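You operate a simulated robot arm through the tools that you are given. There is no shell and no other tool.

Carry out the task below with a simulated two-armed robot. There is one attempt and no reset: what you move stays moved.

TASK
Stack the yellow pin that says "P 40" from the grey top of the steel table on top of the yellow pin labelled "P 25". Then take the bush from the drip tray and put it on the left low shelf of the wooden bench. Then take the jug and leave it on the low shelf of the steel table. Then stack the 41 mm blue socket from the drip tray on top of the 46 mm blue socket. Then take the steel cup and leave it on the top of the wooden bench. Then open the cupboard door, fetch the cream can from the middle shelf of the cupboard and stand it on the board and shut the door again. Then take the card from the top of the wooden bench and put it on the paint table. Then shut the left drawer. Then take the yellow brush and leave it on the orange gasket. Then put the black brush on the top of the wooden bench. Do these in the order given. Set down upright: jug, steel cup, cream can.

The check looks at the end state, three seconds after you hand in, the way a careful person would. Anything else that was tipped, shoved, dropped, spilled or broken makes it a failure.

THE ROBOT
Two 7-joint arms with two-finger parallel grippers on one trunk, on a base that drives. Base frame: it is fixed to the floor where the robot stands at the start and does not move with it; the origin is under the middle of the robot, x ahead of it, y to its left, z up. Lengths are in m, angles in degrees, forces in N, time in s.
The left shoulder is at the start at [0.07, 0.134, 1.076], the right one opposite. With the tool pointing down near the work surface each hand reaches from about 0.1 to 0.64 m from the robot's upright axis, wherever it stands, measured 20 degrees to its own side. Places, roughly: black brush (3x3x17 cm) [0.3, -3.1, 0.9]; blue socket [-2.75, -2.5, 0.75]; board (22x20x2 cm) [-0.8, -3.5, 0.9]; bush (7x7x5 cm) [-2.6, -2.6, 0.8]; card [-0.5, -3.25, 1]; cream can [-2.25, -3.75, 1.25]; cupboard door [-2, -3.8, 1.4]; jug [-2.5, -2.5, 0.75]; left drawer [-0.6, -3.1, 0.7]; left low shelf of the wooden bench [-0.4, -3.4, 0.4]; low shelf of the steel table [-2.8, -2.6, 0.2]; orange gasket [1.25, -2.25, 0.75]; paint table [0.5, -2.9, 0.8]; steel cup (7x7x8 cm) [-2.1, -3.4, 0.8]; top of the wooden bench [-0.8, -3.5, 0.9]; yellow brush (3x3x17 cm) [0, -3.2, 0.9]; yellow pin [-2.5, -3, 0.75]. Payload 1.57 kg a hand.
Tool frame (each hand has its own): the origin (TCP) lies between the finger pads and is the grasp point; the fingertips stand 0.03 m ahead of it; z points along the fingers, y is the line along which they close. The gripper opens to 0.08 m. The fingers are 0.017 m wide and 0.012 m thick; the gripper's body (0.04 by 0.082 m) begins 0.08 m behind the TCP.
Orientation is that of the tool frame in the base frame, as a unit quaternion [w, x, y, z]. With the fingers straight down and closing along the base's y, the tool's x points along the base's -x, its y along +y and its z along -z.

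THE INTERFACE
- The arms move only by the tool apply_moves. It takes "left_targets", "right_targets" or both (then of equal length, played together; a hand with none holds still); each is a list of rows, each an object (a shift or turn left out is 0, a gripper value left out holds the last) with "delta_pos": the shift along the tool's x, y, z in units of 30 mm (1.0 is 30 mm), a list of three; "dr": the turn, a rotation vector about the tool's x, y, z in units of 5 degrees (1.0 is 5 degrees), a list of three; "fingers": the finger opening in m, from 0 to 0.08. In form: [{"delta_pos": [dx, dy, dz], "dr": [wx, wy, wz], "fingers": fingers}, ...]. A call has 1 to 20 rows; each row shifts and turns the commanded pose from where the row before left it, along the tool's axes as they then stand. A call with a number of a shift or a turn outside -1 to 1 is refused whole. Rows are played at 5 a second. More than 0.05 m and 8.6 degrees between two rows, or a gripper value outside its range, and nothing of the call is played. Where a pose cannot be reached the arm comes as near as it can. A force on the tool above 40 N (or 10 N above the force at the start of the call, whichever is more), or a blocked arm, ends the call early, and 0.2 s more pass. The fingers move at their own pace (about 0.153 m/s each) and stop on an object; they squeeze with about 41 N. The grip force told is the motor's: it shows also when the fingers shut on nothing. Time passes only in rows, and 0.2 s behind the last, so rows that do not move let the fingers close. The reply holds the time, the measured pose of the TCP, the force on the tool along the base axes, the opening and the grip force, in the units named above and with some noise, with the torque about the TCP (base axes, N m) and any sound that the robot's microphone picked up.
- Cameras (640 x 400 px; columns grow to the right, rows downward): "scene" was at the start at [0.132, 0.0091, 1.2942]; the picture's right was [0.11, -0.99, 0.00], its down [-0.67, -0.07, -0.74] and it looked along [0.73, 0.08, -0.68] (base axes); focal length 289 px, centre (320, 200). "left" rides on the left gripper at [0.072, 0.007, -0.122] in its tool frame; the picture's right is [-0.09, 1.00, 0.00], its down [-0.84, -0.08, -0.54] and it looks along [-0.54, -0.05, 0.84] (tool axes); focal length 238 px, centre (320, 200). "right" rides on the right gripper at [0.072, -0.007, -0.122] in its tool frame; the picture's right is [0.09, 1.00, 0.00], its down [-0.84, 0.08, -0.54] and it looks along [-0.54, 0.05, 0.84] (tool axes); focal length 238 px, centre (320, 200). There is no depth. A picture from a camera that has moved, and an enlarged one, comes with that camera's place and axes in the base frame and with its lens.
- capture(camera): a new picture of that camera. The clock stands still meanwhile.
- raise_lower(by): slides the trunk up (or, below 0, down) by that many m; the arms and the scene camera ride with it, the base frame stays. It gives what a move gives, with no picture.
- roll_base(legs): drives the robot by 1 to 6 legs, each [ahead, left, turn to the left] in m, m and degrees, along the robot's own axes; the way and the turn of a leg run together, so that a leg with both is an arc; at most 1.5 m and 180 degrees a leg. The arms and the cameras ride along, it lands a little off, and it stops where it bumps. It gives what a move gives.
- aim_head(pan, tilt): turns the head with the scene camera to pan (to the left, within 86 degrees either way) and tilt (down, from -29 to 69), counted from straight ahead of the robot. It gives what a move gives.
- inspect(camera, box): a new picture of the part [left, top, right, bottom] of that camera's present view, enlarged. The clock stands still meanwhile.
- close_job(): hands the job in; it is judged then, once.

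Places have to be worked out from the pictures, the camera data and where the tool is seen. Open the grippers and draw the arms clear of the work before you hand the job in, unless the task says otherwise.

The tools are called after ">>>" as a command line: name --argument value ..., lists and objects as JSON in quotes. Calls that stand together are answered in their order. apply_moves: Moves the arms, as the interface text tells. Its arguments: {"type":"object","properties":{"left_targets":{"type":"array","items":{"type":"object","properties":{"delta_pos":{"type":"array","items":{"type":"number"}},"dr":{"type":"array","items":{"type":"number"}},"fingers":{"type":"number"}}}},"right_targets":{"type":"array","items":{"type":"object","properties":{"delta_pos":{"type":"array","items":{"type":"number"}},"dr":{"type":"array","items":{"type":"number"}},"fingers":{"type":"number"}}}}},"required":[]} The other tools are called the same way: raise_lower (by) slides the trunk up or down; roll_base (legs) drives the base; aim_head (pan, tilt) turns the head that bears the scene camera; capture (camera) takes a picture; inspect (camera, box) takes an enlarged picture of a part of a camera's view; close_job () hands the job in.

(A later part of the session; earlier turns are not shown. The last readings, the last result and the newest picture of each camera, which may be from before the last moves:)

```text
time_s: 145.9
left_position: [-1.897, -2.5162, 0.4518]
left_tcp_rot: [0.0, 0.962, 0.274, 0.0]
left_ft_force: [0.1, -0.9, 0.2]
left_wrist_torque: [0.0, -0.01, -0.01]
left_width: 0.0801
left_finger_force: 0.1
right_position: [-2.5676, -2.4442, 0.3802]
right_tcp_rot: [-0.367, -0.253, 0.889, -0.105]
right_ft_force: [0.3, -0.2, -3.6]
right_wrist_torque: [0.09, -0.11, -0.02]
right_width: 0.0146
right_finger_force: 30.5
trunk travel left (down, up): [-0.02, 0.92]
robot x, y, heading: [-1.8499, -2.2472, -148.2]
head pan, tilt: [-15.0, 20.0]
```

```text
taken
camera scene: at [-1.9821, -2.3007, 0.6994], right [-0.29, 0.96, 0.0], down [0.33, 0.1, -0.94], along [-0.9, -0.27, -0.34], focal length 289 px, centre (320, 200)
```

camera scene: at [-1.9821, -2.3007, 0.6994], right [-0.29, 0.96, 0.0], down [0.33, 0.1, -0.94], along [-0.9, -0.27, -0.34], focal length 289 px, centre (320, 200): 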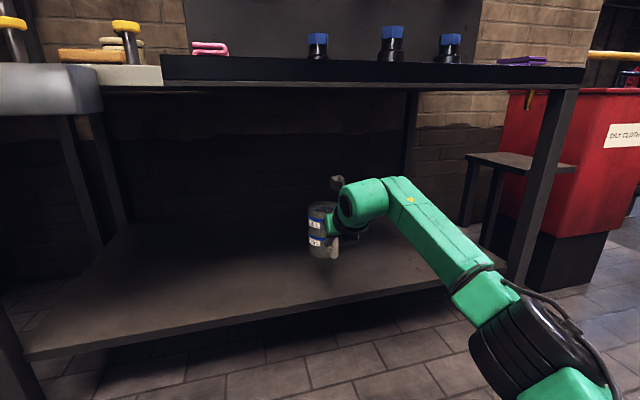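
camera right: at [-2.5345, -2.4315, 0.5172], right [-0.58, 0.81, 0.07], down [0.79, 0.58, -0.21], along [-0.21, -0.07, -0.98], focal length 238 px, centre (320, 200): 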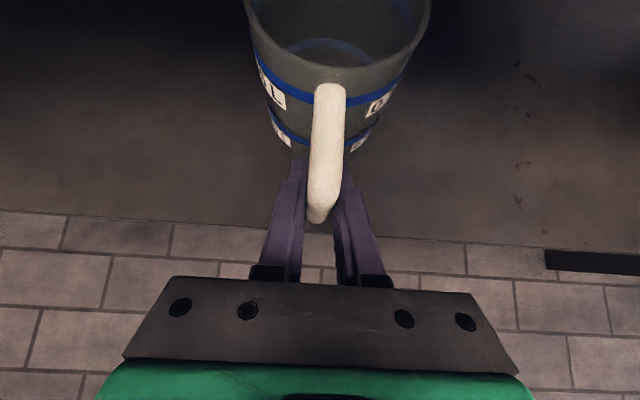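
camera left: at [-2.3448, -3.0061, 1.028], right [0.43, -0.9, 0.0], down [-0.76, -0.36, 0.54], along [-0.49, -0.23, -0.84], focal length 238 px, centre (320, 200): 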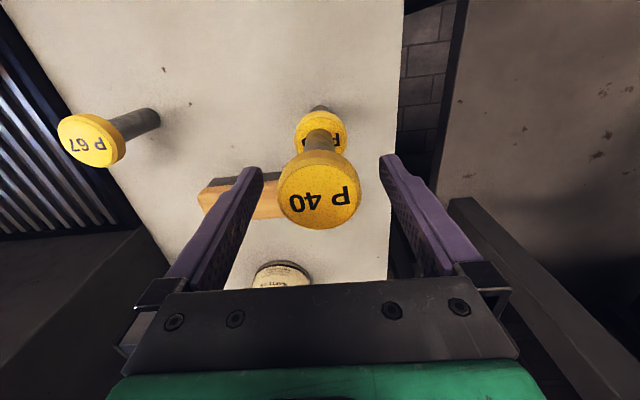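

The jug is now over the shelf with its axis ≈ 9 cm inside the edge. I lower 75 mm and then creep to contact.

>>> apply_moves --right_targets '[{"delta_pos": [-0.45, 0, 0.45]}, {"delta_pos": [-0.5, 0, 0.5]}, {"delta_pos": [-0.5, 0, 0.5]}, {"delta_pos": [-0.32, 0, 0.32]}, {"delta_pos": [0, 0, 0]}]'

>>> apply_moves --right_targets '[{"delta_pos": [-0.047, 0, 0.047]}, {"delta_pos": [-0.047, 0, 0.047]}, {"delta_pos": [-0.047, 0, 0.047]}, {"delta_pos": [0, 0, 0]}]'

>>> inspect --camera "scene" --box '[270, 170, 390, 290]'

```text
time_s: 147.1
left_position: [-1.8977, -2.5172, 0.4518]
left_tcp_rot: [0.0, 0.962, 0.274, 0.0]
left_ft_force: [1.3, 0.2, 0.4]
left_wrist_torque: [0.03, 0.0, -0.02]
left_width: 0.0798
left_finger_force: 0.0
right_position: [-2.5662, -2.4452, 0.3067]
right_tcp_rot: [-0.367, -0.255, 0.888, -0.105]
right_ft_force: [0.4, 0.4, -2.8]
right_wrist_torque: [0.08, -0.1, 0.0]
right_width: 0.0145
right_finger_force: 30.7
trunk travel left (down, up): [-0.02, 0.92]
robot x, y, heading: [-1.8474, -2.2502, -148.0]
head pan, tilt: [-15.0, 20.0]
```

```text
time_s: 148.1
left_position: [-1.8975, -2.5179, 0.452]
left_tcp_rot: [0.0, 0.961, 0.275, 0.0]
left_ft_force: [0.3, 0.8, 0.3]
left_wrist_torque: [-0.02, 0.0, -0.01]
left_width: 0.0798
left_finger_force: 0.1
right_position: [-2.5668, -2.4437, 0.2997]
right_tcp_rot: [-0.367, -0.255, 0.888, -0.106]
right_ft_force: [-0.3, 0.2, -2.0]
right_wrist_torque: [0.09, -0.1, 0.0]
right_width: 0.0143
right_finger_force: 31.1
trunk travel left (down, up): [-0.02, 0.92]
robot x, y, heading: [-1.8474, -2.2472, -148.1]
head pan, tilt: [-15.0, 20.0]
```

```text
3.33 times, centred on (330, 230) of scene
camera zoom: at [-1.9821, -2.3007, 0.6994], right [-0.29, 0.96, 0.0], down [0.33, 0.1, -0.94], along [-0.9, -0.27, -0.34], focal length 965 px, centre (287, 100)
```

zoom: 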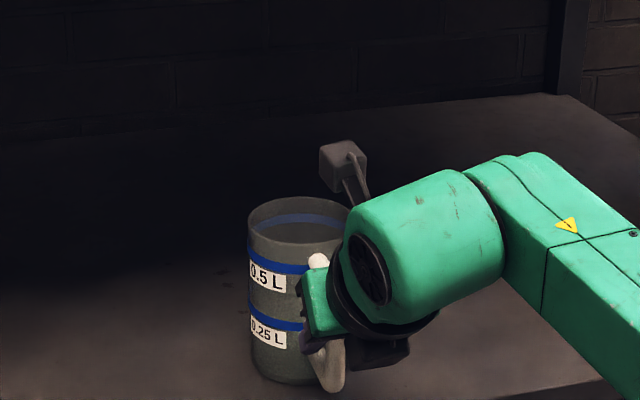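

Still no contact (z=0.300). I keep creeping 2 mm per row.

>>> apply_moves --right_targets '[{"delta_pos": [-0.047, 0, 0.047]}, {"delta_pos": [-0.047, 0, 0.047]}, {"delta_pos": [0, 0, 0]}]'

>>> apply_moves --right_targets '[{"delta_pos": [-0.047, 0, 0.047]}, {"delta_pos": [0, 0, 0]}]'

```text
time_s: 148.9
left_position: [-1.8961, -2.5175, 0.4526]
left_tcp_rot: [0.0, 0.962, 0.274, -0.001]
left_ft_force: [-0.1, 0.9, -0.5]
left_wrist_torque: [0.02, -0.01, 0.0]
left_width: 0.08
left_finger_force: 0.0
right_position: [-2.5667, -2.4451, 0.2981]
right_tcp_rot: [-0.369, -0.254, 0.888, -0.105]
right_ft_force: [0.3, -2.0, 4.9]
right_wrist_torque: [-0.37, 0.56, 0.06]
right_width: 0.0143
right_finger_force: 30.5
trunk travel left (down, up): [-0.02, 0.92]
robot x, y, heading: [-1.8498, -2.2446, -148.2]
head pan, tilt: [-15.0, 20.0]
```

```text
time_s: 149.5
left_position: [-1.8961, -2.516, 0.4517]
left_tcp_rot: [-0.001, 0.961, 0.276, -0.001]
left_ft_force: [0.2, -1.1, 0.3]
left_wrist_torque: [-0.03, 0.01, -0.02]
left_width: 0.0798
left_finger_force: 0.0
right_position: [-2.5661, -2.4448, 0.2989]
right_tcp_rot: [-0.369, -0.254, 0.888, -0.107]
right_ft_force: [1.2, -0.8, 11.9]
right_wrist_torque: [-0.36, 0.47, 0.05]
right_width: 0.0146
right_finger_force: 29.8
trunk travel left (down, up): [-0.02, 0.92]
robot x, y, heading: [-1.8483, -2.2469, -148.2]
head pan, tilt: [-15.0, 20.0]
```

The jug stands on the shelf. I ease up 2–3 mm until the force is small, then open.

>>> apply_moves --right_targets '[{"delta_pos": [0.04, 0, -0.04]}, {"delta_pos": [0, 0, 0]}]'

>>> apply_moves --right_targets '[{"delta_pos": [0.02, 0, -0.02]}, {"delta_pos": [0, 0, 0]}]'

```text
time_s: 150.1
left_position: [-1.896, -2.5162, 0.4531]
left_tcp_rot: [0.001, 0.961, 0.275, -0.001]
left_ft_force: [-0.8, 0.0, 0.5]
left_wrist_torque: [0.02, -0.03, 0.0]
left_width: 0.08
left_finger_force: 0.1
right_position: [-2.5665, -2.4441, 0.2968]
right_tcp_rot: [-0.368, -0.255, 0.888, -0.105]
right_ft_force: [-0.4, -3.3, 10.9]
right_wrist_torque: [-0.39, 0.52, 0.1]
right_width: 0.0148
right_finger_force: 30.7
trunk travel left (down, up): [-0.02, 0.92]
robot x, y, heading: [-1.8496, -2.2493, -148.0]
head pan, tilt: [-15.0, 20.0]
```

```text
time_s: 150.7
left_position: [-1.8957, -2.5163, 0.4521]
left_tcp_rot: [0.0, 0.961, 0.275, 0.0]
left_ft_force: [-0.4, 0.4, -0.1]
left_wrist_torque: [-0.01, 0.03, 0.03]
left_width: 0.0802
left_finger_force: 0.1
right_position: [-2.5651, -2.4436, 0.2973]
right_tcp_rot: [-0.367, -0.255, 0.888, -0.105]
right_ft_force: [0.1, -1.7, 6.6]
right_wrist_torque: [-0.28, 0.44, 0.06]
right_width: 0.0145
right_finger_force: 30.5
trunk travel left (down, up): [-0.02, 0.92]
robot x, y, heading: [-1.8452, -2.2464, -148.0]
head pan, tilt: [-15.0, 20.0]
```

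>>> apply_moves --right_targets '[{"delta_pos": [0.035, 0, -0.035]}, {"delta_pos": [0, 0, 0]}]'

```text
time_s: 151.3
left_position: [-1.8974, -2.5165, 0.4518]
left_tcp_rot: [0.0, 0.962, 0.275, 0.0]
left_ft_force: [-0.2, 0.2, 0.1]
left_wrist_torque: [-0.02, 0.0, 0.01]
left_width: 0.08
left_finger_force: 0.0
right_position: [-2.5665, -2.4435, 0.2975]
right_tcp_rot: [-0.366, -0.254, 0.889, -0.105]
right_ft_force: [0.5, 0.7, 0.6]
right_wrist_torque: [-0.09, 0.1, 0.05]
right_width: 0.0143
right_finger_force: 30.3
trunk travel left (down, up): [-0.02, 0.92]
robot x, y, heading: [-1.8483, -2.245, -148.1]
head pan, tilt: [-15.0, 20.0]
```

The load is nearly zero, so I open the fingers and check.

>>> apply_moves --right_targets '[{"fingers": 0.025}, {"fingers": 0.045}, {"fingers": 0.08}, {"delta_pos": [0, 0, 0]}]'

>>> capture --camera "right"

>>> inspect --camera "scene" --box '[270, 170, 390, 290]'

```text
time_s: 152.3
left_position: [-1.8964, -2.5173, 0.4521]
left_tcp_rot: [0.0, 0.961, 0.275, 0.0]
left_ft_force: [-0.3, -0.3, -0.8]
left_wrist_torque: [-0.01, -0.06, 0.01]
left_width: 0.0799
left_finger_force: 0.1
right_position: [-2.5668, -2.4436, 0.2988]
right_tcp_rot: [-0.367, -0.254, 0.888, -0.106]
right_ft_force: [0.2, 0.0, -0.1]
right_wrist_torque: [-0.02, -0.02, -0.01]
right_width: 0.08
right_finger_force: 0.1
trunk travel left (down, up): [-0.02, 0.92]
robot x, y, heading: [-1.8473, -2.2437, -148.3]
head pan, tilt: [-15.0, 20.0]
```

```text
taken
camera right: at [-2.534, -2.4307, 0.4356], right [-0.58, 0.81, 0.07], down [0.79, 0.58, -0.21], along [-0.21, -0.07, -0.98], focal length 238 px, centre (320, 200)
```

right: 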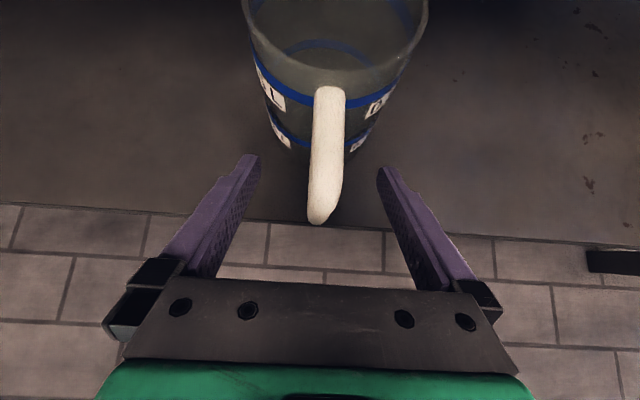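

```text
3.33 times, centred on (330, 230) of scene
camera zoom: at [-1.9819, -2.3006, 0.6994], right [-0.29, 0.96, 0.0], down [0.33, 0.1, -0.94], along [-0.9, -0.27, -0.34], focal length 965 px, centre (287, 100)
```

zoom: 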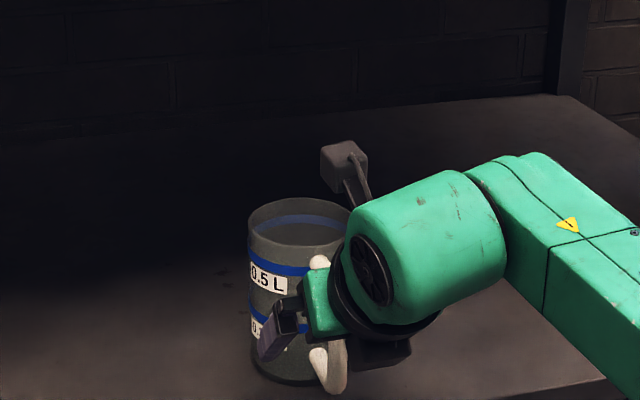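

The jug stands upright on the low shelf. I withdraw along the finger axis and drive back, then look.

>>> apply_moves --right_targets '[{"delta_pos": [0, 0, -0.6]}, {"delta_pos": [0, 0, -1]}, {"delta_pos": [0, 0, -1]}, {"delta_pos": [0, 0, -1]}]'

>>> roll_base --legs '[[-0.3, 0, 0]]'

>>> capture --camera "scene"

```text
time_s: 153.3
left_position: [-1.8969, -2.5172, 0.4523]
left_tcp_rot: [0.0, 0.962, 0.273, -0.001]
left_ft_force: [-0.1, -1.4, -0.2]
left_wrist_torque: [0.0, -0.01, -0.01]
left_width: 0.0799
left_finger_force: 0.0
right_position: [-2.5034, -2.4031, 0.3739]
right_tcp_rot: [-0.368, -0.254, 0.889, -0.105]
right_ft_force: [-0.4, -0.1, 0.0]
right_wrist_torque: [0.01, -0.01, 0.0]
right_width: 0.08
right_finger_force: 0.1
trunk travel left (down, up): [-0.02, 0.92]
robot x, y, heading: [-1.8517, -2.2484, -148.2]
head pan, tilt: [-15.0, 20.0]
```

```text
time_s: 155.3
left_position: [-1.6486, -2.3611, 0.4519]
left_tcp_rot: [0.0, 0.962, 0.274, 0.0]
left_ft_force: [0.6, 0.1, -0.6]
left_wrist_torque: [-0.02, 0.0, 0.03]
left_width: 0.08
left_finger_force: 0.1
right_position: [-2.2558, -2.2482, 0.3747]
right_tcp_rot: [-0.367, -0.253, 0.889, -0.105]
right_ft_force: [-0.4, -0.5, 0.0]
right_wrist_torque: [-0.01, -0.01, 0.01]
right_width: 0.0799
right_finger_force: 0.1
trunk travel left (down, up): [-0.02, 0.92]
robot x, y, heading: [-1.604, -2.0982, -148.1]
head pan, tilt: [-15.0, 20.0]
```

```text
taken
camera scene: at [-1.7332, -2.1458, 0.6994], right [-0.29, 0.96, 0.0], down [0.33, 0.1, -0.94], along [-0.9, -0.27, -0.34], focal length 289 px, centre (320, 200)
```

scene: 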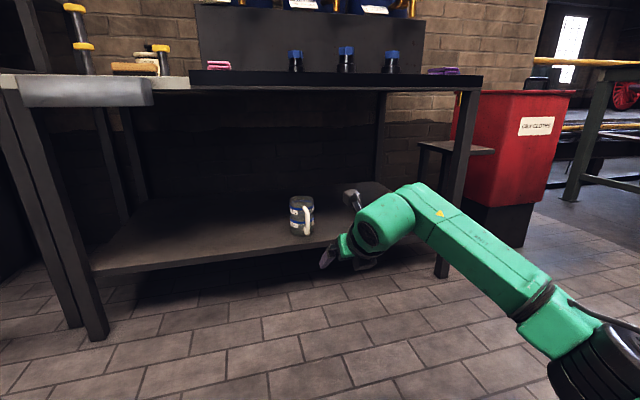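

The jug stands on the low shelf. Next the sockets: I raise the trunk back to its starting height and turn the right hand to point straight down.

>>> raise_lower --by 0.4

>>> raise_lower --by 0.23

>>> apply_moves --right_targets '[{"dr": [0, -1, 0]}, {"dr": [0, -1, 0]}, {"dr": [0, -1, 0]}, {"dr": [0, -1, 0]}, {"dr": [0, -1, 0]}, {"dr": [0, -1, 0]}, {"dr": [0, -1, 0]}, {"dr": [0, -1, 0]}, {"dr": [0, -1, 0]}, {"delta_pos": [0, 0, 0]}]'

>>> aim_head --pan -20 --tilt 30

>>> capture --camera "scene"

```text
time_s: 159.2
left_position: [-1.6498, -2.3634, 0.8513]
left_tcp_rot: [0.0, 0.962, 0.274, 0.0]
left_ft_force: [0.0, -0.1, 0.2]
left_wrist_torque: [-0.03, -0.02, -0.01]
left_width: 0.0802
left_finger_force: 0.1
right_position: [-2.2553, -2.2483, 0.7745]
right_tcp_rot: [-0.368, -0.253, 0.889, -0.105]
right_ft_force: [-0.1, 1.1, 0.1]
right_wrist_torque: [0.01, 0.03, 0.02]
right_width: 0.0799
right_finger_force: 0.1
trunk travel left (down, up): [-0.42, 0.52]
robot x, y, heading: [-1.5951, -2.0934, -148.4]
head pan, tilt: [-15.0, 20.0]
```

```text
time_s: 161.6
left_position: [-1.6487, -2.3631, 1.0822]
left_tcp_rot: [0.0, 0.962, 0.274, 0.0]
left_ft_force: [0.1, 0.9, -0.2]
left_wrist_torque: [0.01, 0.01, -0.02]
left_width: 0.0799
left_finger_force: 0.2
right_position: [-2.2561, -2.248, 1.0038]
right_tcp_rot: [-0.366, -0.254, 0.889, -0.105]
right_ft_force: [0.0, 0.6, 0.0]
right_wrist_torque: [0.03, -0.01, 0.04]
right_width: 0.0802
right_finger_force: 0.0
trunk travel left (down, up): [-0.65, 0.29]
robot x, y, heading: [-1.6012, -2.0928, -148.1]
head pan, tilt: [-15.0, 20.0]
```

```text
time_s: 163.8
left_position: [-1.6489, -2.3627, 1.082]
left_tcp_rot: [0.0, 0.962, 0.274, 0.0]
left_ft_force: [-0.1, -0.1, 0.7]
left_wrist_torque: [0.0, -0.01, -0.02]
left_width: 0.0801
left_finger_force: 0.0
right_position: [-2.2125, -2.2205, 1.006]
right_tcp_rot: [0.002, -0.274, 0.962, 0.001]
right_ft_force: [0.5, -0.2, -0.6]
right_wrist_torque: [0.03, 0.0, 0.02]
right_width: 0.0799
right_finger_force: 0.0
right hand out of reach, approached as far as the arm can: row 7, 8, 9
trunk travel left (down, up): [-0.65, 0.29]
robot x, y, heading: [-1.5997, -2.0878, -148.1]
head pan, tilt: [-15.0, 20.0]
```

```text
time_s: 164.5
left_position: [-1.6483, -2.3622, 1.0818]
left_tcp_rot: [-0.001, 0.962, 0.274, 0.0]
left_ft_force: [0.6, 0.1, 0.3]
left_wrist_torque: [0.02, -0.05, 0.02]
left_width: 0.08
left_finger_force: 0.0
right_position: [-2.2129, -2.221, 1.0053]
right_tcp_rot: [0.001, -0.274, 0.962, 0.0]
right_ft_force: [0.2, -1.1, -0.1]
right_wrist_torque: [0.03, 0.01, 0.01]
right_width: 0.08
right_finger_force: 0.1
trunk travel left (down, up): [-0.65, 0.29]
robot x, y, heading: [-1.6007, -2.0912, -148.1]
head pan, tilt: [-20.0, 30.0]
```

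```text
taken
camera scene: at [-1.7329, -2.1372, 1.3134], right [-0.2, 0.98, 0.0], down [0.49, 0.1, -0.87], along [-0.85, -0.18, -0.5], focal length 289 px, centre (320, 200)
```

scene: 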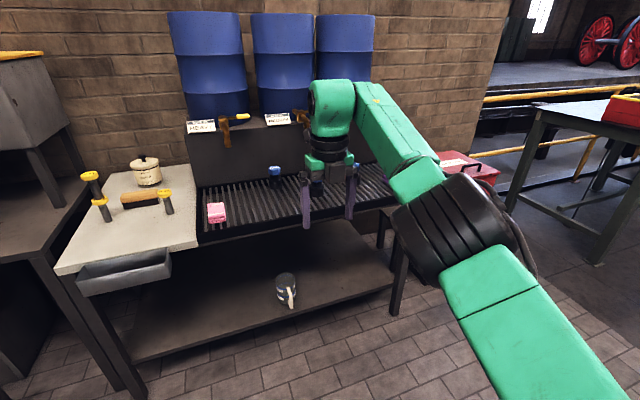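

The hand points down. I draw it in 0.12 m (to stay clear of the taps) and drive up to the sockets.

>>> apply_moves --right_targets '[{"delta_pos": [-1, 0, 0]}, {"delta_pos": [-1, 0, 0]}, {"delta_pos": [-1, 0, 0]}, {"delta_pos": [-1, 0, 0]}]'

>>> roll_base --legs '[[0.35, -0.24, 0], [0.24, 0, 0]]'

>>> aim_head --pan -25 --tilt 42

>>> capture --camera "scene"

>>> capture --camera "right"

```text
time_s: 165.5
left_position: [-1.6477, -2.3614, 1.083]
left_tcp_rot: [0.0, 0.962, 0.274, -0.001]
left_ft_force: [0.8, -0.2, 0.7]
left_wrist_torque: [-0.02, 0.04, 0.0]
left_width: 0.0799
left_finger_force: 0.1
right_position: [-2.1102, -2.1552, 1.0045]
right_tcp_rot: [0.001, -0.273, 0.962, 0.0]
right_ft_force: [0.1, -0.2, -0.3]
right_wrist_torque: [0.0, -0.02, -0.01]
right_width: 0.0802
right_finger_force: 0.1
trunk travel left (down, up): [-0.65, 0.29]
robot x, y, heading: [-1.599, -2.0934, -148.4]
head pan, tilt: [-20.0, 30.0]
```

```text
time_s: 169.5
left_position: [-2.2824, -2.4668, 1.0831]
left_tcp_rot: [0.0, 0.964, 0.267, 0.0]
left_ft_force: [-0.7, 1.1, 0.7]
left_wrist_torque: [0.0, 0.01, 0.02]
left_width: 0.0801
left_finger_force: 0.0
right_position: [-2.742, -2.2548, 1.004]
right_tcp_rot: [0.001, -0.267, 0.964, -0.001]
right_ft_force: [-0.2, 0.1, -0.8]
right_wrist_torque: [-0.02, 0.03, 0.03]
right_width: 0.08
right_finger_force: 0.1
trunk travel left (down, up): [-0.65, 0.29]
robot x, y, heading: [-2.2318, -2.2005, -149.0]
head pan, tilt: [-20.0, 30.0]
```

```text
time_s: 170.2
left_position: [-2.2834, -2.4677, 1.0824]
left_tcp_rot: [0.0, 0.964, 0.266, 0.0]
left_ft_force: [0.0, 0.0, 0.6]
left_wrist_torque: [0.01, -0.02, 0.01]
left_width: 0.0802
left_finger_force: 0.1
right_position: [-2.7419, -2.2544, 1.0041]
right_tcp_rot: [0.001, -0.266, 0.964, 0.0]
right_ft_force: [0.3, 0.1, -1.1]
right_wrist_torque: [0.03, 0.0, -0.01]
right_width: 0.0799
right_finger_force: 0.0
trunk travel left (down, up): [-0.65, 0.29]
robot x, y, heading: [-2.2275, -2.1998, -149.1]
head pan, tilt: [-25.0, 42.0]
```

```text
taken
camera scene: at [-2.3583, -2.233, 1.2951], right [-0.1, 0.99, 0.0], down [0.67, 0.07, -0.74], along [-0.74, -0.08, -0.67], focal length 289 px, centre (320, 200)
```

scene: 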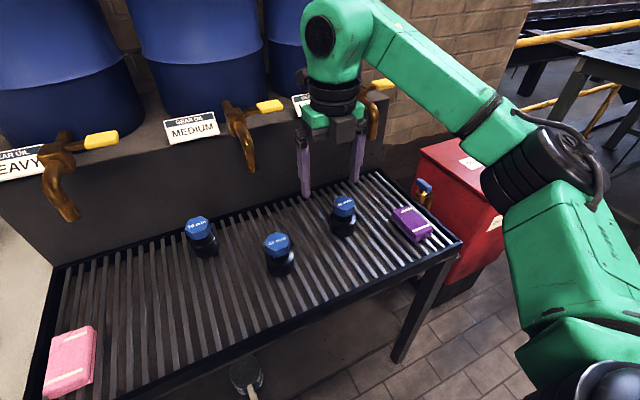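

```text
taken
camera right: at [-2.8015, -2.2971, 1.1263], right [-0.59, 0.81, 0.0], down [0.68, 0.5, 0.54], along [0.44, 0.32, -0.84], focal length 238 px, centre (320, 200)
```

right: 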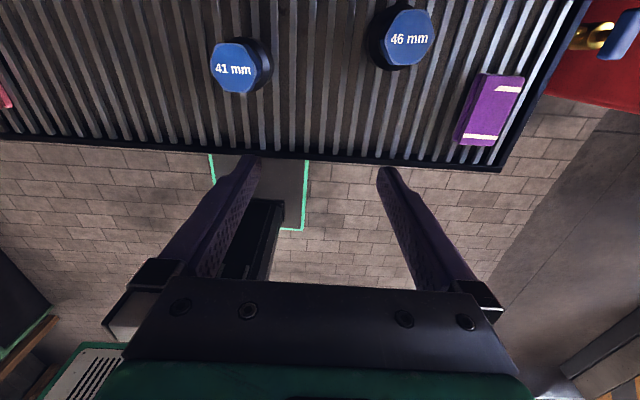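

Positions so far: 41 mm ≈ (-2.731,-2.361), 46 mm ≈ (-2.859,-2.231). I zoom in to see the socket shapes and refine.

>>> inspect --camera "scene" --box '[240, 170, 400, 290]'

>>> inspect --camera "right" --box '[180, 0, 460, 110]'

```text
3.33 times, centred on (320, 230) of scene
camera zoom: at [-2.3583, -2.233, 1.2951], right [-0.1, 0.99, 0.0], down [0.67, 0.07, -0.74], along [-0.74, -0.08, -0.67], focal length 965 px, centre (320, 100)
```

zoom: 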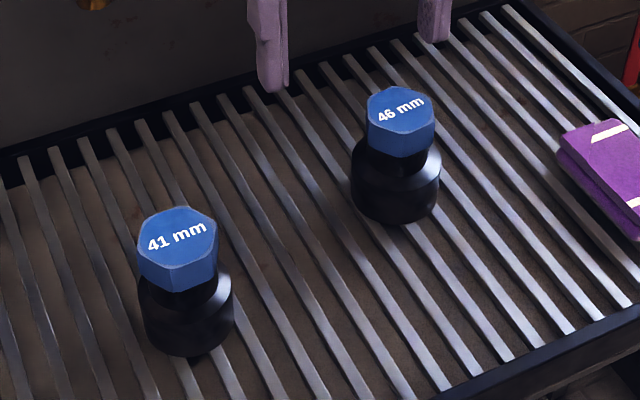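

```text
2.29 times, centred on (320, 55) of right
camera zoom: at [-2.8015, -2.2971, 1.1263], right [-0.59, 0.81, 0.0], down [0.68, 0.5, 0.54], along [0.44, 0.32, -0.84], focal length 545 px, centre (320, 531)
```

zoom: 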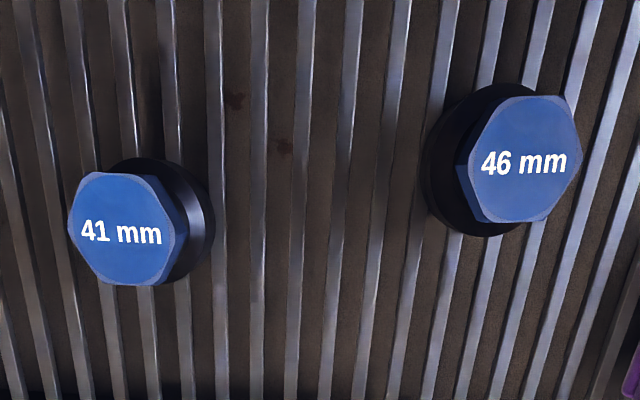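

Refined: 41 mm at (-2.7305,-2.361), 46 mm at (-2.862,-2.2285), tops ≈ 0.838, hex flats ≈ 30° off the closing axis. I bring the hand left so that it comes above the 41 after a small drive, and turn it 30° to match the flats.

>>> apply_moves --right_targets '[{"delta_pos": [-0.07, -0.94, 0]}, {"delta_pos": [-0.07, -0.94, 0]}, {"delta_pos": [-0.07, -0.94, 0]}, {"delta_pos": [-0.07, -0.94, 0]}, {"delta_pos": [-0.07, -0.94, 0]}, {"delta_pos": [-0.07, -0.94, 0]}, {"delta_pos": [-0.07, -0.94, 0]}, {"dr": [0, 0, 1]}, {"dr": [0, 0, 1]}, {"dr": [0, 0, 1]}, {"dr": [0, 0, 1]}, {"dr": [0, 0, 1]}, {"dr": [0, 0, 1]}]'

>>> roll_base --legs '[[0.06, -0.1, 0]]'

>>> capture --camera "right"

>>> capture --camera "scene"

```text
time_s: 173.1
left_position: [-2.284, -2.4675, 1.0816]
left_tcp_rot: [0.0, 0.964, 0.266, 0.0]
left_ft_force: [-0.3, -0.4, -0.7]
left_wrist_torque: [0.02, 0.02, 0.0]
left_width: 0.08
left_finger_force: 0.1
right_position: [-2.6278, -2.4162, 1.0061]
right_tcp_rot: [0.0, -0.007, 1.0, 0.001]
right_ft_force: [0.0, 0.5, 0.5]
right_wrist_torque: [0.01, 0.02, -0.02]
right_width: 0.08
right_finger_force: 0.0
trunk travel left (down, up): [-0.65, 0.29]
robot x, y, heading: [-2.2294, -2.1992, -148.9]
head pan, tilt: [-25.0, 42.0]
```

```text
time_s: 174.3
left_position: [-2.3834, -2.4138, 1.0826]
left_tcp_rot: [0.0, 0.964, 0.266, -0.001]
left_ft_force: [-0.4, 0.2, 0.0]
left_wrist_torque: [0.04, -0.01, 0.01]
left_width: 0.0802
left_finger_force: 0.1
right_position: [-2.7278, -2.3633, 1.005]
right_tcp_rot: [0.0, -0.008, 1.0, 0.001]
right_ft_force: [0.4, 0.0, -0.3]
right_wrist_torque: [-0.01, 0.05, 0.01]
right_width: 0.0798
right_finger_force: 0.0
trunk travel left (down, up): [-0.65, 0.29]
robot x, y, heading: [-2.331, -2.1456, -149.3]
head pan, tilt: [-25.0, 42.0]
```

```text
taken
camera right: at [-2.8004, -2.3704, 1.1275], right [-0.11, 0.99, 0.0], down [0.84, 0.09, 0.54], along [0.54, 0.06, -0.84], focal length 238 px, centre (320, 200)
```

right: 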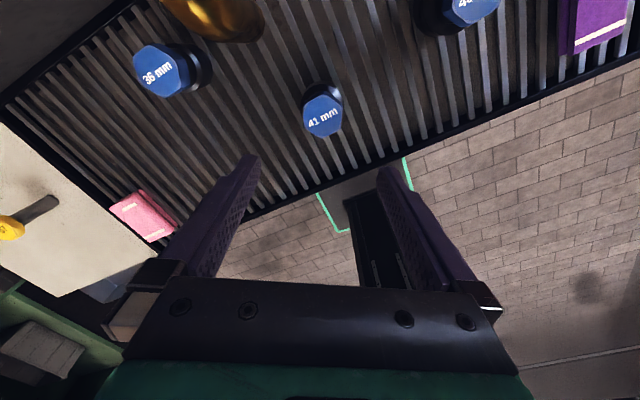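

```text
taken
camera scene: at [-2.4584, -2.1793, 1.2952], right [-0.1, 0.99, 0.0], down [0.67, 0.07, -0.74], along [-0.74, -0.08, -0.67], focal length 289 px, centre (320, 200)
```

scene: 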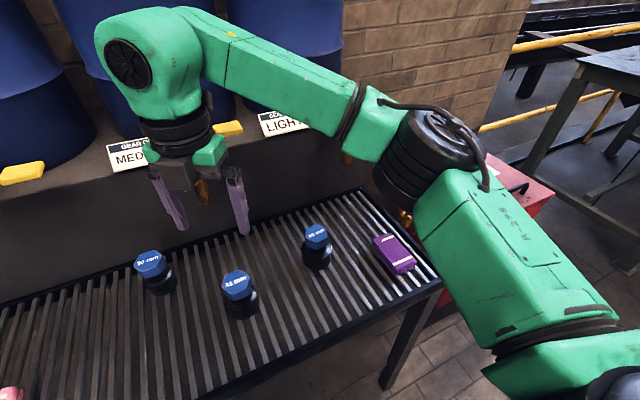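

A tap sits right beside the wrist camera on the far side, so lowering here is risky. I back off 0.15 m and roll the hand 180° so that the camera faces my side.

>>> roll_base --legs '[[-0.15, 0, 0]]'

>>> apply_moves --right_targets '[{"dr": [0, 0, -1]}, {"dr": [0, 0, -1]}, {"dr": [0, 0, -1]}, {"dr": [0, 0, -1]}, {"dr": [0, 0, -1]}, {"dr": [0, 0, -1]}, {"dr": [0, 0, -1]}, {"dr": [0, 0, -1]}, {"dr": [0, 0, -1]}, {"dr": [0, 0, -1]}, {"dr": [0, 0, -1]}, {"dr": [0, 0, -1]}, {"dr": [0, 0, -1]}, {"dr": [0, 0, -1]}, {"dr": [0, 0, -1]}, {"dr": [0, 0, -1]}, {"dr": [0, 0, -1]}, {"dr": [0, 0, -1]}]'

>>> apply_moves --right_targets '[{"dr": [0, 0, -1]}, {"dr": [0, 0, -1]}, {"dr": [0, 0, -1]}, {"dr": [0, 0, -1]}, {"dr": [0, 0, -1]}, {"dr": [0, 0, -1]}, {"dr": [0, 0, -1]}, {"dr": [0, 0, -1]}, {"dr": [0, 0, -1]}, {"dr": [0, 0, -1]}, {"dr": [0, 0, -1]}, {"dr": [0, 0, -1]}, {"dr": [0, 0, -1]}, {"dr": [0, 0, -1]}, {"dr": [0, 0, -1]}, {"dr": [0, 0, -1]}, {"dr": [0, 0, -1]}, {"dr": [0, 0, -1]}]'

>>> capture --camera "right"

>>> capture --camera "scene"

```text
time_s: 175.7
left_position: [-2.2543, -2.3355, 1.0817]
left_tcp_rot: [0.0, 0.963, 0.268, 0.0]
left_ft_force: [0.0, 0.6, -0.1]
left_wrist_torque: [0.0, 0.01, 0.02]
left_width: 0.0801
left_finger_force: 0.0
right_position: [-2.5971, -2.2865, 1.0052]
right_tcp_rot: [0.001, -0.01, 1.0, 0.001]
right_ft_force: [0.4, 0.1, -0.1]
right_wrist_torque: [0.0, 0.05, 0.01]
right_width: 0.0801
right_finger_force: 0.0
trunk travel left (down, up): [-0.65, 0.29]
robot x, y, heading: [-2.1979, -2.0641, -149.2]
head pan, tilt: [-25.0, 42.0]
```

```text
time_s: 179.5
left_position: [-2.2515, -2.3355, 1.082]
left_tcp_rot: [0.0, 0.964, 0.267, 0.0]
left_ft_force: [0.5, 0.8, -0.2]
left_wrist_torque: [-0.03, 0.02, 0.01]
left_width: 0.0797
left_finger_force: 0.0
right_position: [-2.5974, -2.2863, 1.006]
right_tcp_rot: [-0.001, 0.714, -0.7, 0.0]
right_ft_force: [-0.4, -0.8, -0.2]
right_wrist_torque: [0.0, 0.05, -0.02]
right_width: 0.0802
right_finger_force: 0.1
trunk travel left (down, up): [-0.65, 0.29]
robot x, y, heading: [-2.1977, -2.064, -149.1]
head pan, tilt: [-25.0, 42.0]
```

```text
time_s: 183.3
left_position: [-2.2507, -2.335, 1.0823]
left_tcp_rot: [0.0, 0.963, 0.268, 0.0]
left_ft_force: [-0.3, -0.7, 0.7]
left_wrist_torque: [0.04, 0.04, 0.01]
left_width: 0.08
left_finger_force: 0.0
right_position: [-2.5964, -2.2857, 1.0058]
right_tcp_rot: [-0.001, 1.0, 0.01, 0.001]
right_ft_force: [0.3, 0.2, -0.3]
right_wrist_torque: [0.02, -0.03, 0.03]
right_width: 0.0802
right_finger_force: 0.0
trunk travel left (down, up): [-0.65, 0.29]
robot x, y, heading: [-2.2016, -2.0684, -148.8]
head pan, tilt: [-25.0, 42.0]
```

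```text
taken
camera right: at [-2.5252, -2.277, 1.1279], right [0.11, -0.99, 0.0], down [-0.84, -0.1, 0.54], along [-0.54, -0.06, -0.84], focal length 238 px, centre (320, 200)
```

right: 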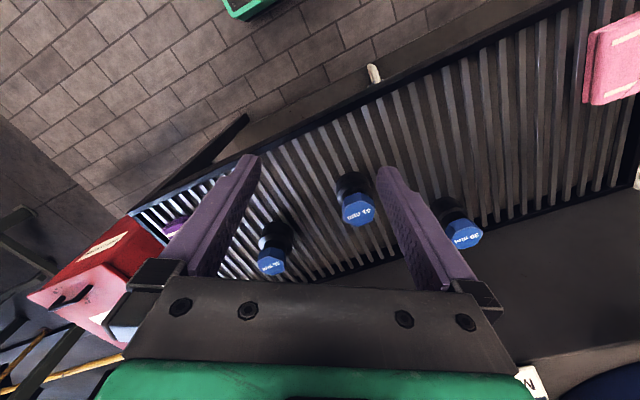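

```text
taken
camera scene: at [-2.3277, -2.1006, 1.2951], right [-0.11, 0.99, 0.0], down [0.67, 0.07, -0.74], along [-0.74, -0.08, -0.67], focal length 289 px, centre (320, 200)
```

scene: 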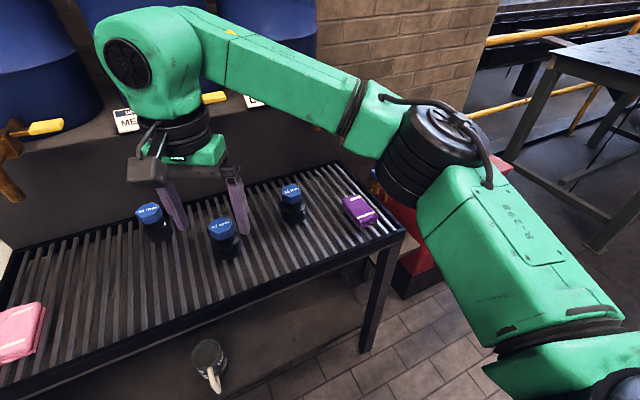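

The camera now faces me. I drive 0.13 m forward again; the hand then stands nearly over the 41 mm socket.

>>> roll_base --legs '[[0.13, 0, 0]]'

>>> capture --camera "right"

>>> inspect --camera "scene" --box '[120, 120, 360, 280]'

```text
time_s: 184.5
left_position: [-2.3607, -2.4014, 1.0811]
left_tcp_rot: [0.0, 0.963, 0.269, -0.001]
left_ft_force: [0.4, 0.8, -0.5]
left_wrist_torque: [0.0, -0.02, -0.03]
left_width: 0.0802
left_finger_force: 0.0
right_position: [-2.7068, -2.3509, 1.0066]
right_tcp_rot: [0.001, 1.0, 0.01, -0.001]
right_ft_force: [0.2, -0.4, 0.3]
right_wrist_torque: [-0.01, -0.01, -0.05]
right_width: 0.0798
right_finger_force: 0.0
trunk travel left (down, up): [-0.65, 0.29]
robot x, y, heading: [-2.3135, -2.1312, -149.0]
head pan, tilt: [-25.0, 42.0]
```

```text
taken
camera right: at [-2.634, -2.3437, 1.1283], right [0.11, -0.99, 0.0], down [-0.83, -0.1, 0.54], along [-0.54, -0.06, -0.84], focal length 238 px, centre (320, 200)
```

right: 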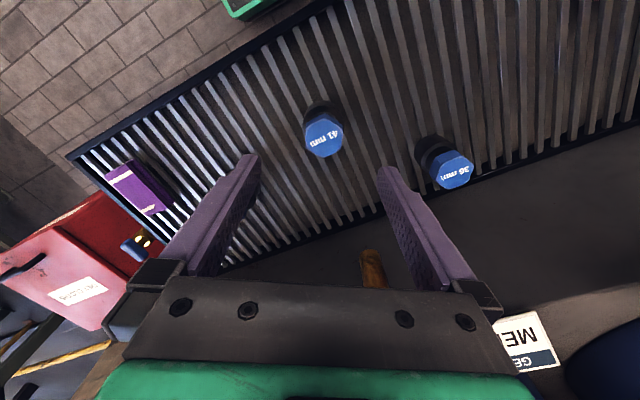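

```text
2.50 times, centred on (240, 200) of scene
camera zoom: at [-2.4367, -2.1667, 1.2952], right [-0.11, 0.99, 0.0], down [0.66, 0.07, -0.74], along [-0.74, -0.08, -0.67], focal length 724 px, centre (520, 200)
```

zoom: 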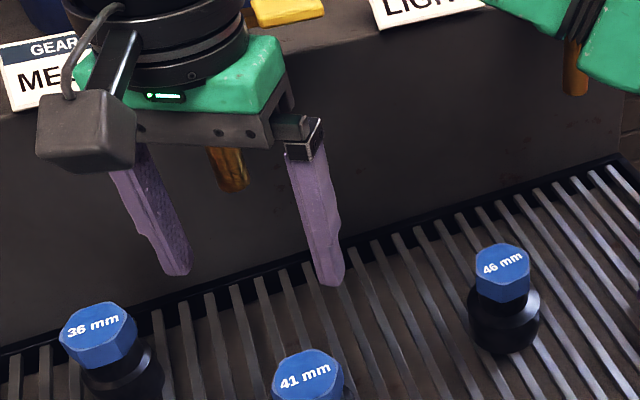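

I zoom the wrist view to check the hex orientation against the fingers.

>>> inspect --camera "right" --box '[270, 80, 390, 180]'

```text
4.00 times, centred on (330, 130) of right
camera zoom: at [-2.634, -2.3437, 1.1283], right [0.11, -0.99, 0.0], down [-0.83, -0.1, 0.54], along [-0.54, -0.06, -0.84], focal length 953 px, centre (280, 480)
```

zoom: 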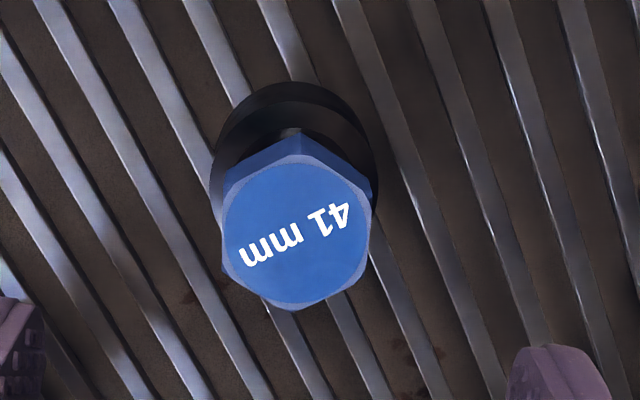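

The hex flats face the fingers exactly; the socket lies at tool offset (-23, +8) mm. I shift over it and lower 0.14 m, then check.

>>> apply_moves --right_targets '[{"delta_pos": [-0.77, 0.26, 0], "fingers": 0.08}, {"delta_pos": [0, 0, 0.9]}, {"delta_pos": [0, 0, 1]}, {"delta_pos": [0, 0, 1]}, {"delta_pos": [0, 0, 1]}, {"delta_pos": [0, 0, 0.75]}, {"delta_pos": [0, 0, 0]}]'

>>> capture --camera "right"

>>> inspect --camera "scene" --box '[120, 120, 360, 280]'

```text
time_s: 186.1
left_position: [-2.362, -2.4019, 1.0827]
left_tcp_rot: [0.0, 0.963, 0.268, 0.0]
left_ft_force: [0.3, 0.4, -0.1]
left_wrist_torque: [-0.02, -0.03, -0.01]
left_width: 0.08
left_finger_force: 0.0
right_position: [-2.7273, -2.3613, 0.8639]
right_tcp_rot: [-0.001, 1.0, 0.01, 0.0]
right_ft_force: [-0.3, 1.0, 0.4]
right_wrist_torque: [-0.01, -0.03, -0.01]
right_width: 0.08
right_finger_force: 0.0
trunk travel left (down, up): [-0.65, 0.29]
robot x, y, heading: [-2.312, -2.133, -148.8]
head pan, tilt: [-25.0, 42.0]
```

```text
taken
camera right: at [-2.6558, -2.3529, 0.9865], right [0.11, -0.99, 0.0], down [-0.84, -0.1, 0.54], along [-0.54, -0.06, -0.84], focal length 238 px, centre (320, 200)
```

right: 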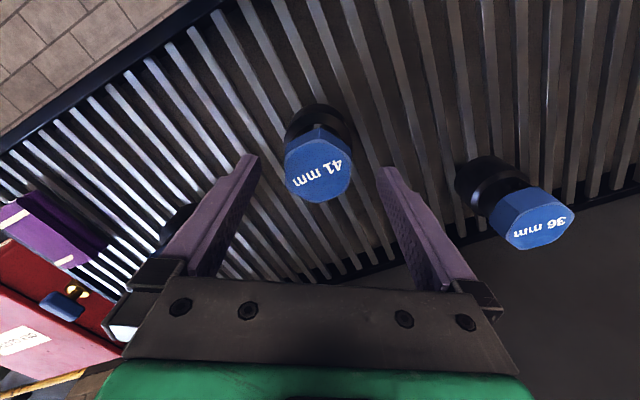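

```text
2.50 times, centred on (240, 200) of scene
camera zoom: at [-2.4374, -2.1673, 1.2951], right [-0.11, 0.99, 0.0], down [0.67, 0.07, -0.74], along [-0.74, -0.08, -0.67], focal length 724 px, centre (520, 200)
```

zoom: 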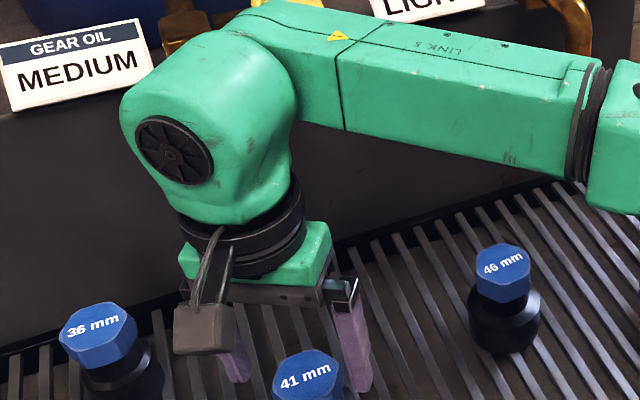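

The hex is centred under the hand (within 3 mm). I lower the last 42 mm and close.

>>> apply_moves --right_targets '[{"delta_pos": [0, 0, 0.7]}, {"delta_pos": [0, 0, 0.7]}, {"delta_pos": [0, 0, 0]}, {"fingers": 0.05}, {"fingers": 0.02}, {"delta_pos": [0, 0, 0]}, {"delta_pos": [0, 0, 0]}]'

>>> capture --camera "right"

```text
time_s: 187.7
left_position: [-2.3612, -2.4017, 1.0828]
left_tcp_rot: [0.0, 0.963, 0.268, 0.001]
left_ft_force: [-0.3, 0.4, 0.2]
left_wrist_torque: [-0.04, 0.03, -0.02]
left_width: 0.08
left_finger_force: 0.1
right_position: [-2.7268, -2.3602, 0.8228]
right_tcp_rot: [-0.001, 1.0, 0.01, 0.001]
right_ft_force: [0.2, 0.5, -0.6]
right_wrist_torque: [-0.02, -0.01, -0.03]
right_width: 0.0463
right_finger_force: 40.8
trunk travel left (down, up): [-0.65, 0.29]
robot x, y, heading: [-2.3138, -2.1294, -148.8]
head pan, tilt: [-25.0, 42.0]
```

```text
taken
camera right: at [-2.6563, -2.3517, 0.9443], right [0.11, -0.99, 0.0], down [-0.84, -0.1, 0.54], along [-0.54, -0.06, -0.84], focal length 238 px, centre (320, 200)
```

right: 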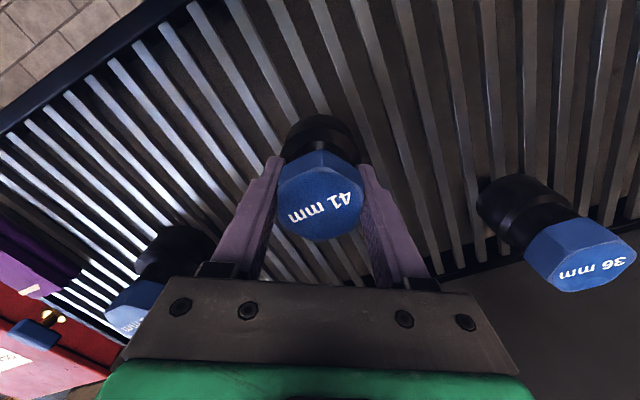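

41 mm socket gripped (46 mm across flats). I lift it 0.13 m and measure the 46 mm socket from there.

>>> apply_moves --right_targets '[{"delta_pos": [0, 0, -0.5]}, {"delta_pos": [0, 0, -1]}, {"delta_pos": [0, 0, -1]}, {"delta_pos": [0, 0, -1]}, {"delta_pos": [0, 0, -0.9]}, {"delta_pos": [0, 0, 0]}]'

>>> capture --camera "right"

>>> capture --camera "scene"

```text
time_s: 189.1
left_position: [-2.3619, -2.4028, 1.0813]
left_tcp_rot: [0.0, 0.963, 0.269, 0.0]
left_ft_force: [-0.2, -0.7, -0.6]
left_wrist_torque: [0.01, -0.02, -0.01]
left_width: 0.0801
left_finger_force: 0.0
right_position: [-2.7277, -2.3631, 0.9557]
right_tcp_rot: [0.0, 1.0, 0.011, 0.001]
right_ft_force: [-0.4, -0.1, -5.4]
right_wrist_torque: [0.02, -0.03, 0.0]
right_width: 0.0463
right_finger_force: 41.1
trunk travel left (down, up): [-0.65, 0.29]
robot x, y, heading: [-2.311, -2.1323, -148.9]
head pan, tilt: [-25.0, 42.0]
```

```text
taken
camera right: at [-2.6554, -2.3545, 1.0779], right [0.11, -0.99, 0.0], down [-0.84, -0.1, 0.54], along [-0.54, -0.06, -0.84], focal length 238 px, centre (320, 200)
```

right: 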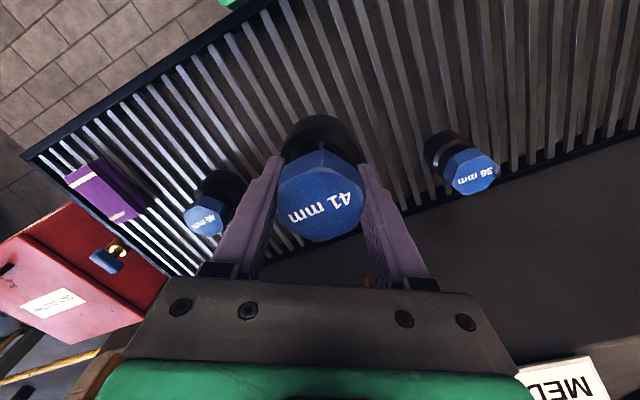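

```text
taken
camera scene: at [-2.4387, -2.1679, 1.2949], right [-0.11, 0.99, 0.0], down [0.67, 0.07, -0.74], along [-0.74, -0.08, -0.67], focal length 289 px, centre (320, 200)
```

scene: 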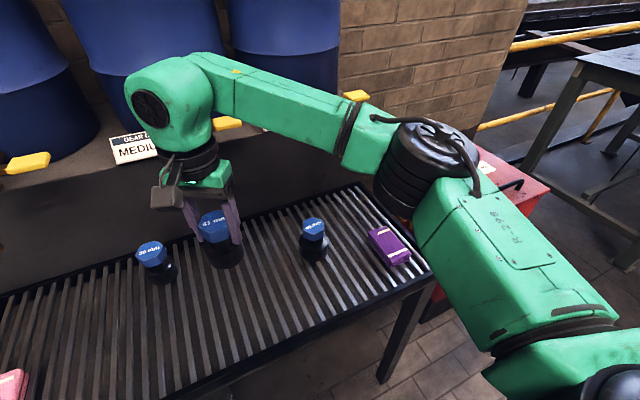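

I zoom both cameras on the 46 mm socket and the held one to fix the shift.

>>> inspect --camera "scene" --box '[190, 190, 350, 290]'

>>> inspect --camera "right" --box '[160, 130, 380, 260]'

```text
4.00 times, centred on (270, 240) of scene
camera zoom: at [-2.4387, -2.1679, 1.2949], right [-0.11, 0.99, 0.0], down [0.67, 0.07, -0.74], along [-0.74, -0.08, -0.67], focal length 1158 px, centre (520, 40)
```

zoom: 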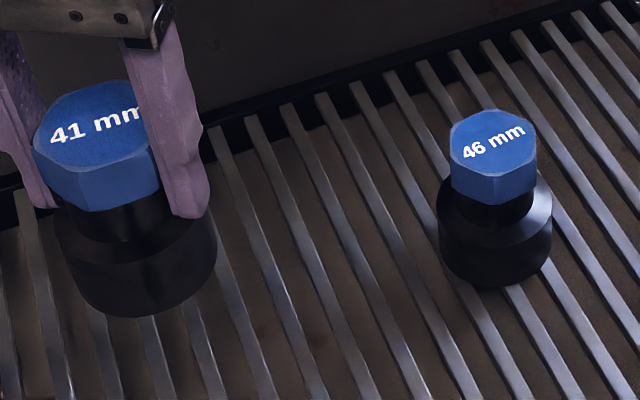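

```text
2.91 times, centred on (270, 195) of right
camera zoom: at [-2.6554, -2.3545, 1.0779], right [0.11, -0.99, 0.0], down [-0.84, -0.1, 0.54], along [-0.54, -0.06, -0.84], focal length 693 px, centre (466, 214)
```

zoom: 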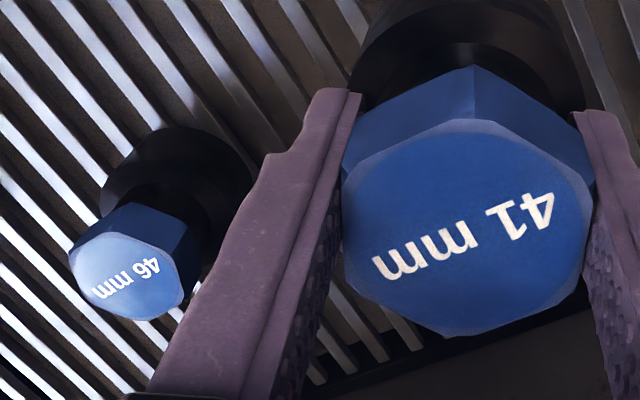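

Both cameras agree: shift (-0.132, +0.136) in base. I carry the 41 over the 46 and check alignment.

>>> apply_moves --right_targets '[{"delta_pos": [-0.43, -0.463, 0]}, {"delta_pos": [-0.86, -0.926, 0]}, {"delta_pos": [-0.86, -0.926, 0]}, {"delta_pos": [-0.86, -0.926, 0]}, {"delta_pos": [-0.86, -0.926, 0]}, {"delta_pos": [-0.43, -0.463, 0]}, {"delta_pos": [0, 0, 0]}]'

>>> inspect --camera "scene" --box '[250, 160, 410, 280]'

>>> inspect --camera "right" --box '[250, 90, 390, 240]'

```text
time_s: 190.7
left_position: [-2.3622, -2.4017, 1.0811]
left_tcp_rot: [0.001, 0.963, 0.269, 0.001]
left_ft_force: [-0.7, 0.4, 0.6]
left_wrist_torque: [-0.02, 0.02, 0.02]
left_width: 0.0803
left_finger_force: 0.1
right_position: [-2.8646, -2.2257, 0.9546]
right_tcp_rot: [-0.001, 1.0, 0.01, 0.001]
right_ft_force: [0.5, -0.1, -5.1]
right_wrist_torque: [-0.01, 0.0, 0.02]
right_width: 0.0462
right_finger_force: 40.9
trunk travel left (down, up): [-0.65, 0.29]
robot x, y, heading: [-2.3089, -2.1324, -148.7]
head pan, tilt: [-25.0, 42.0]
```

```text
3.33 times, centred on (330, 220) of scene
camera zoom: at [-2.4385, -2.1677, 1.295], right [-0.11, 0.99, 0.0], down [0.67, 0.07, -0.74], along [-0.74, -0.08, -0.67], focal length 965 px, centre (287, 133)
```

zoom: 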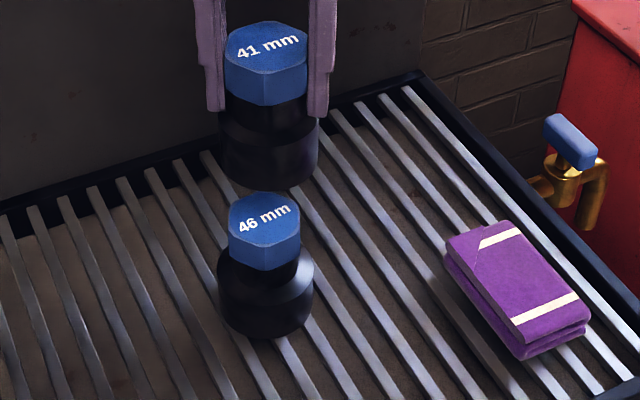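

```text
2.67 times, centred on (320, 165) of right
camera zoom: at [-2.7934, -2.217, 1.0765], right [0.11, -0.99, 0.0], down [-0.84, -0.1, 0.54], along [-0.54, -0.06, -0.84], focal length 636 px, centre (320, 293)
```

zoom: 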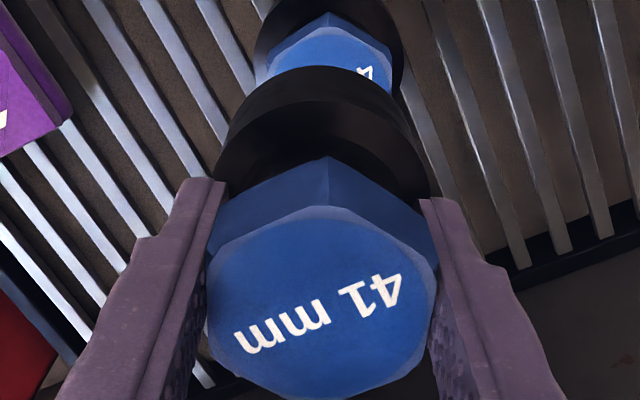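

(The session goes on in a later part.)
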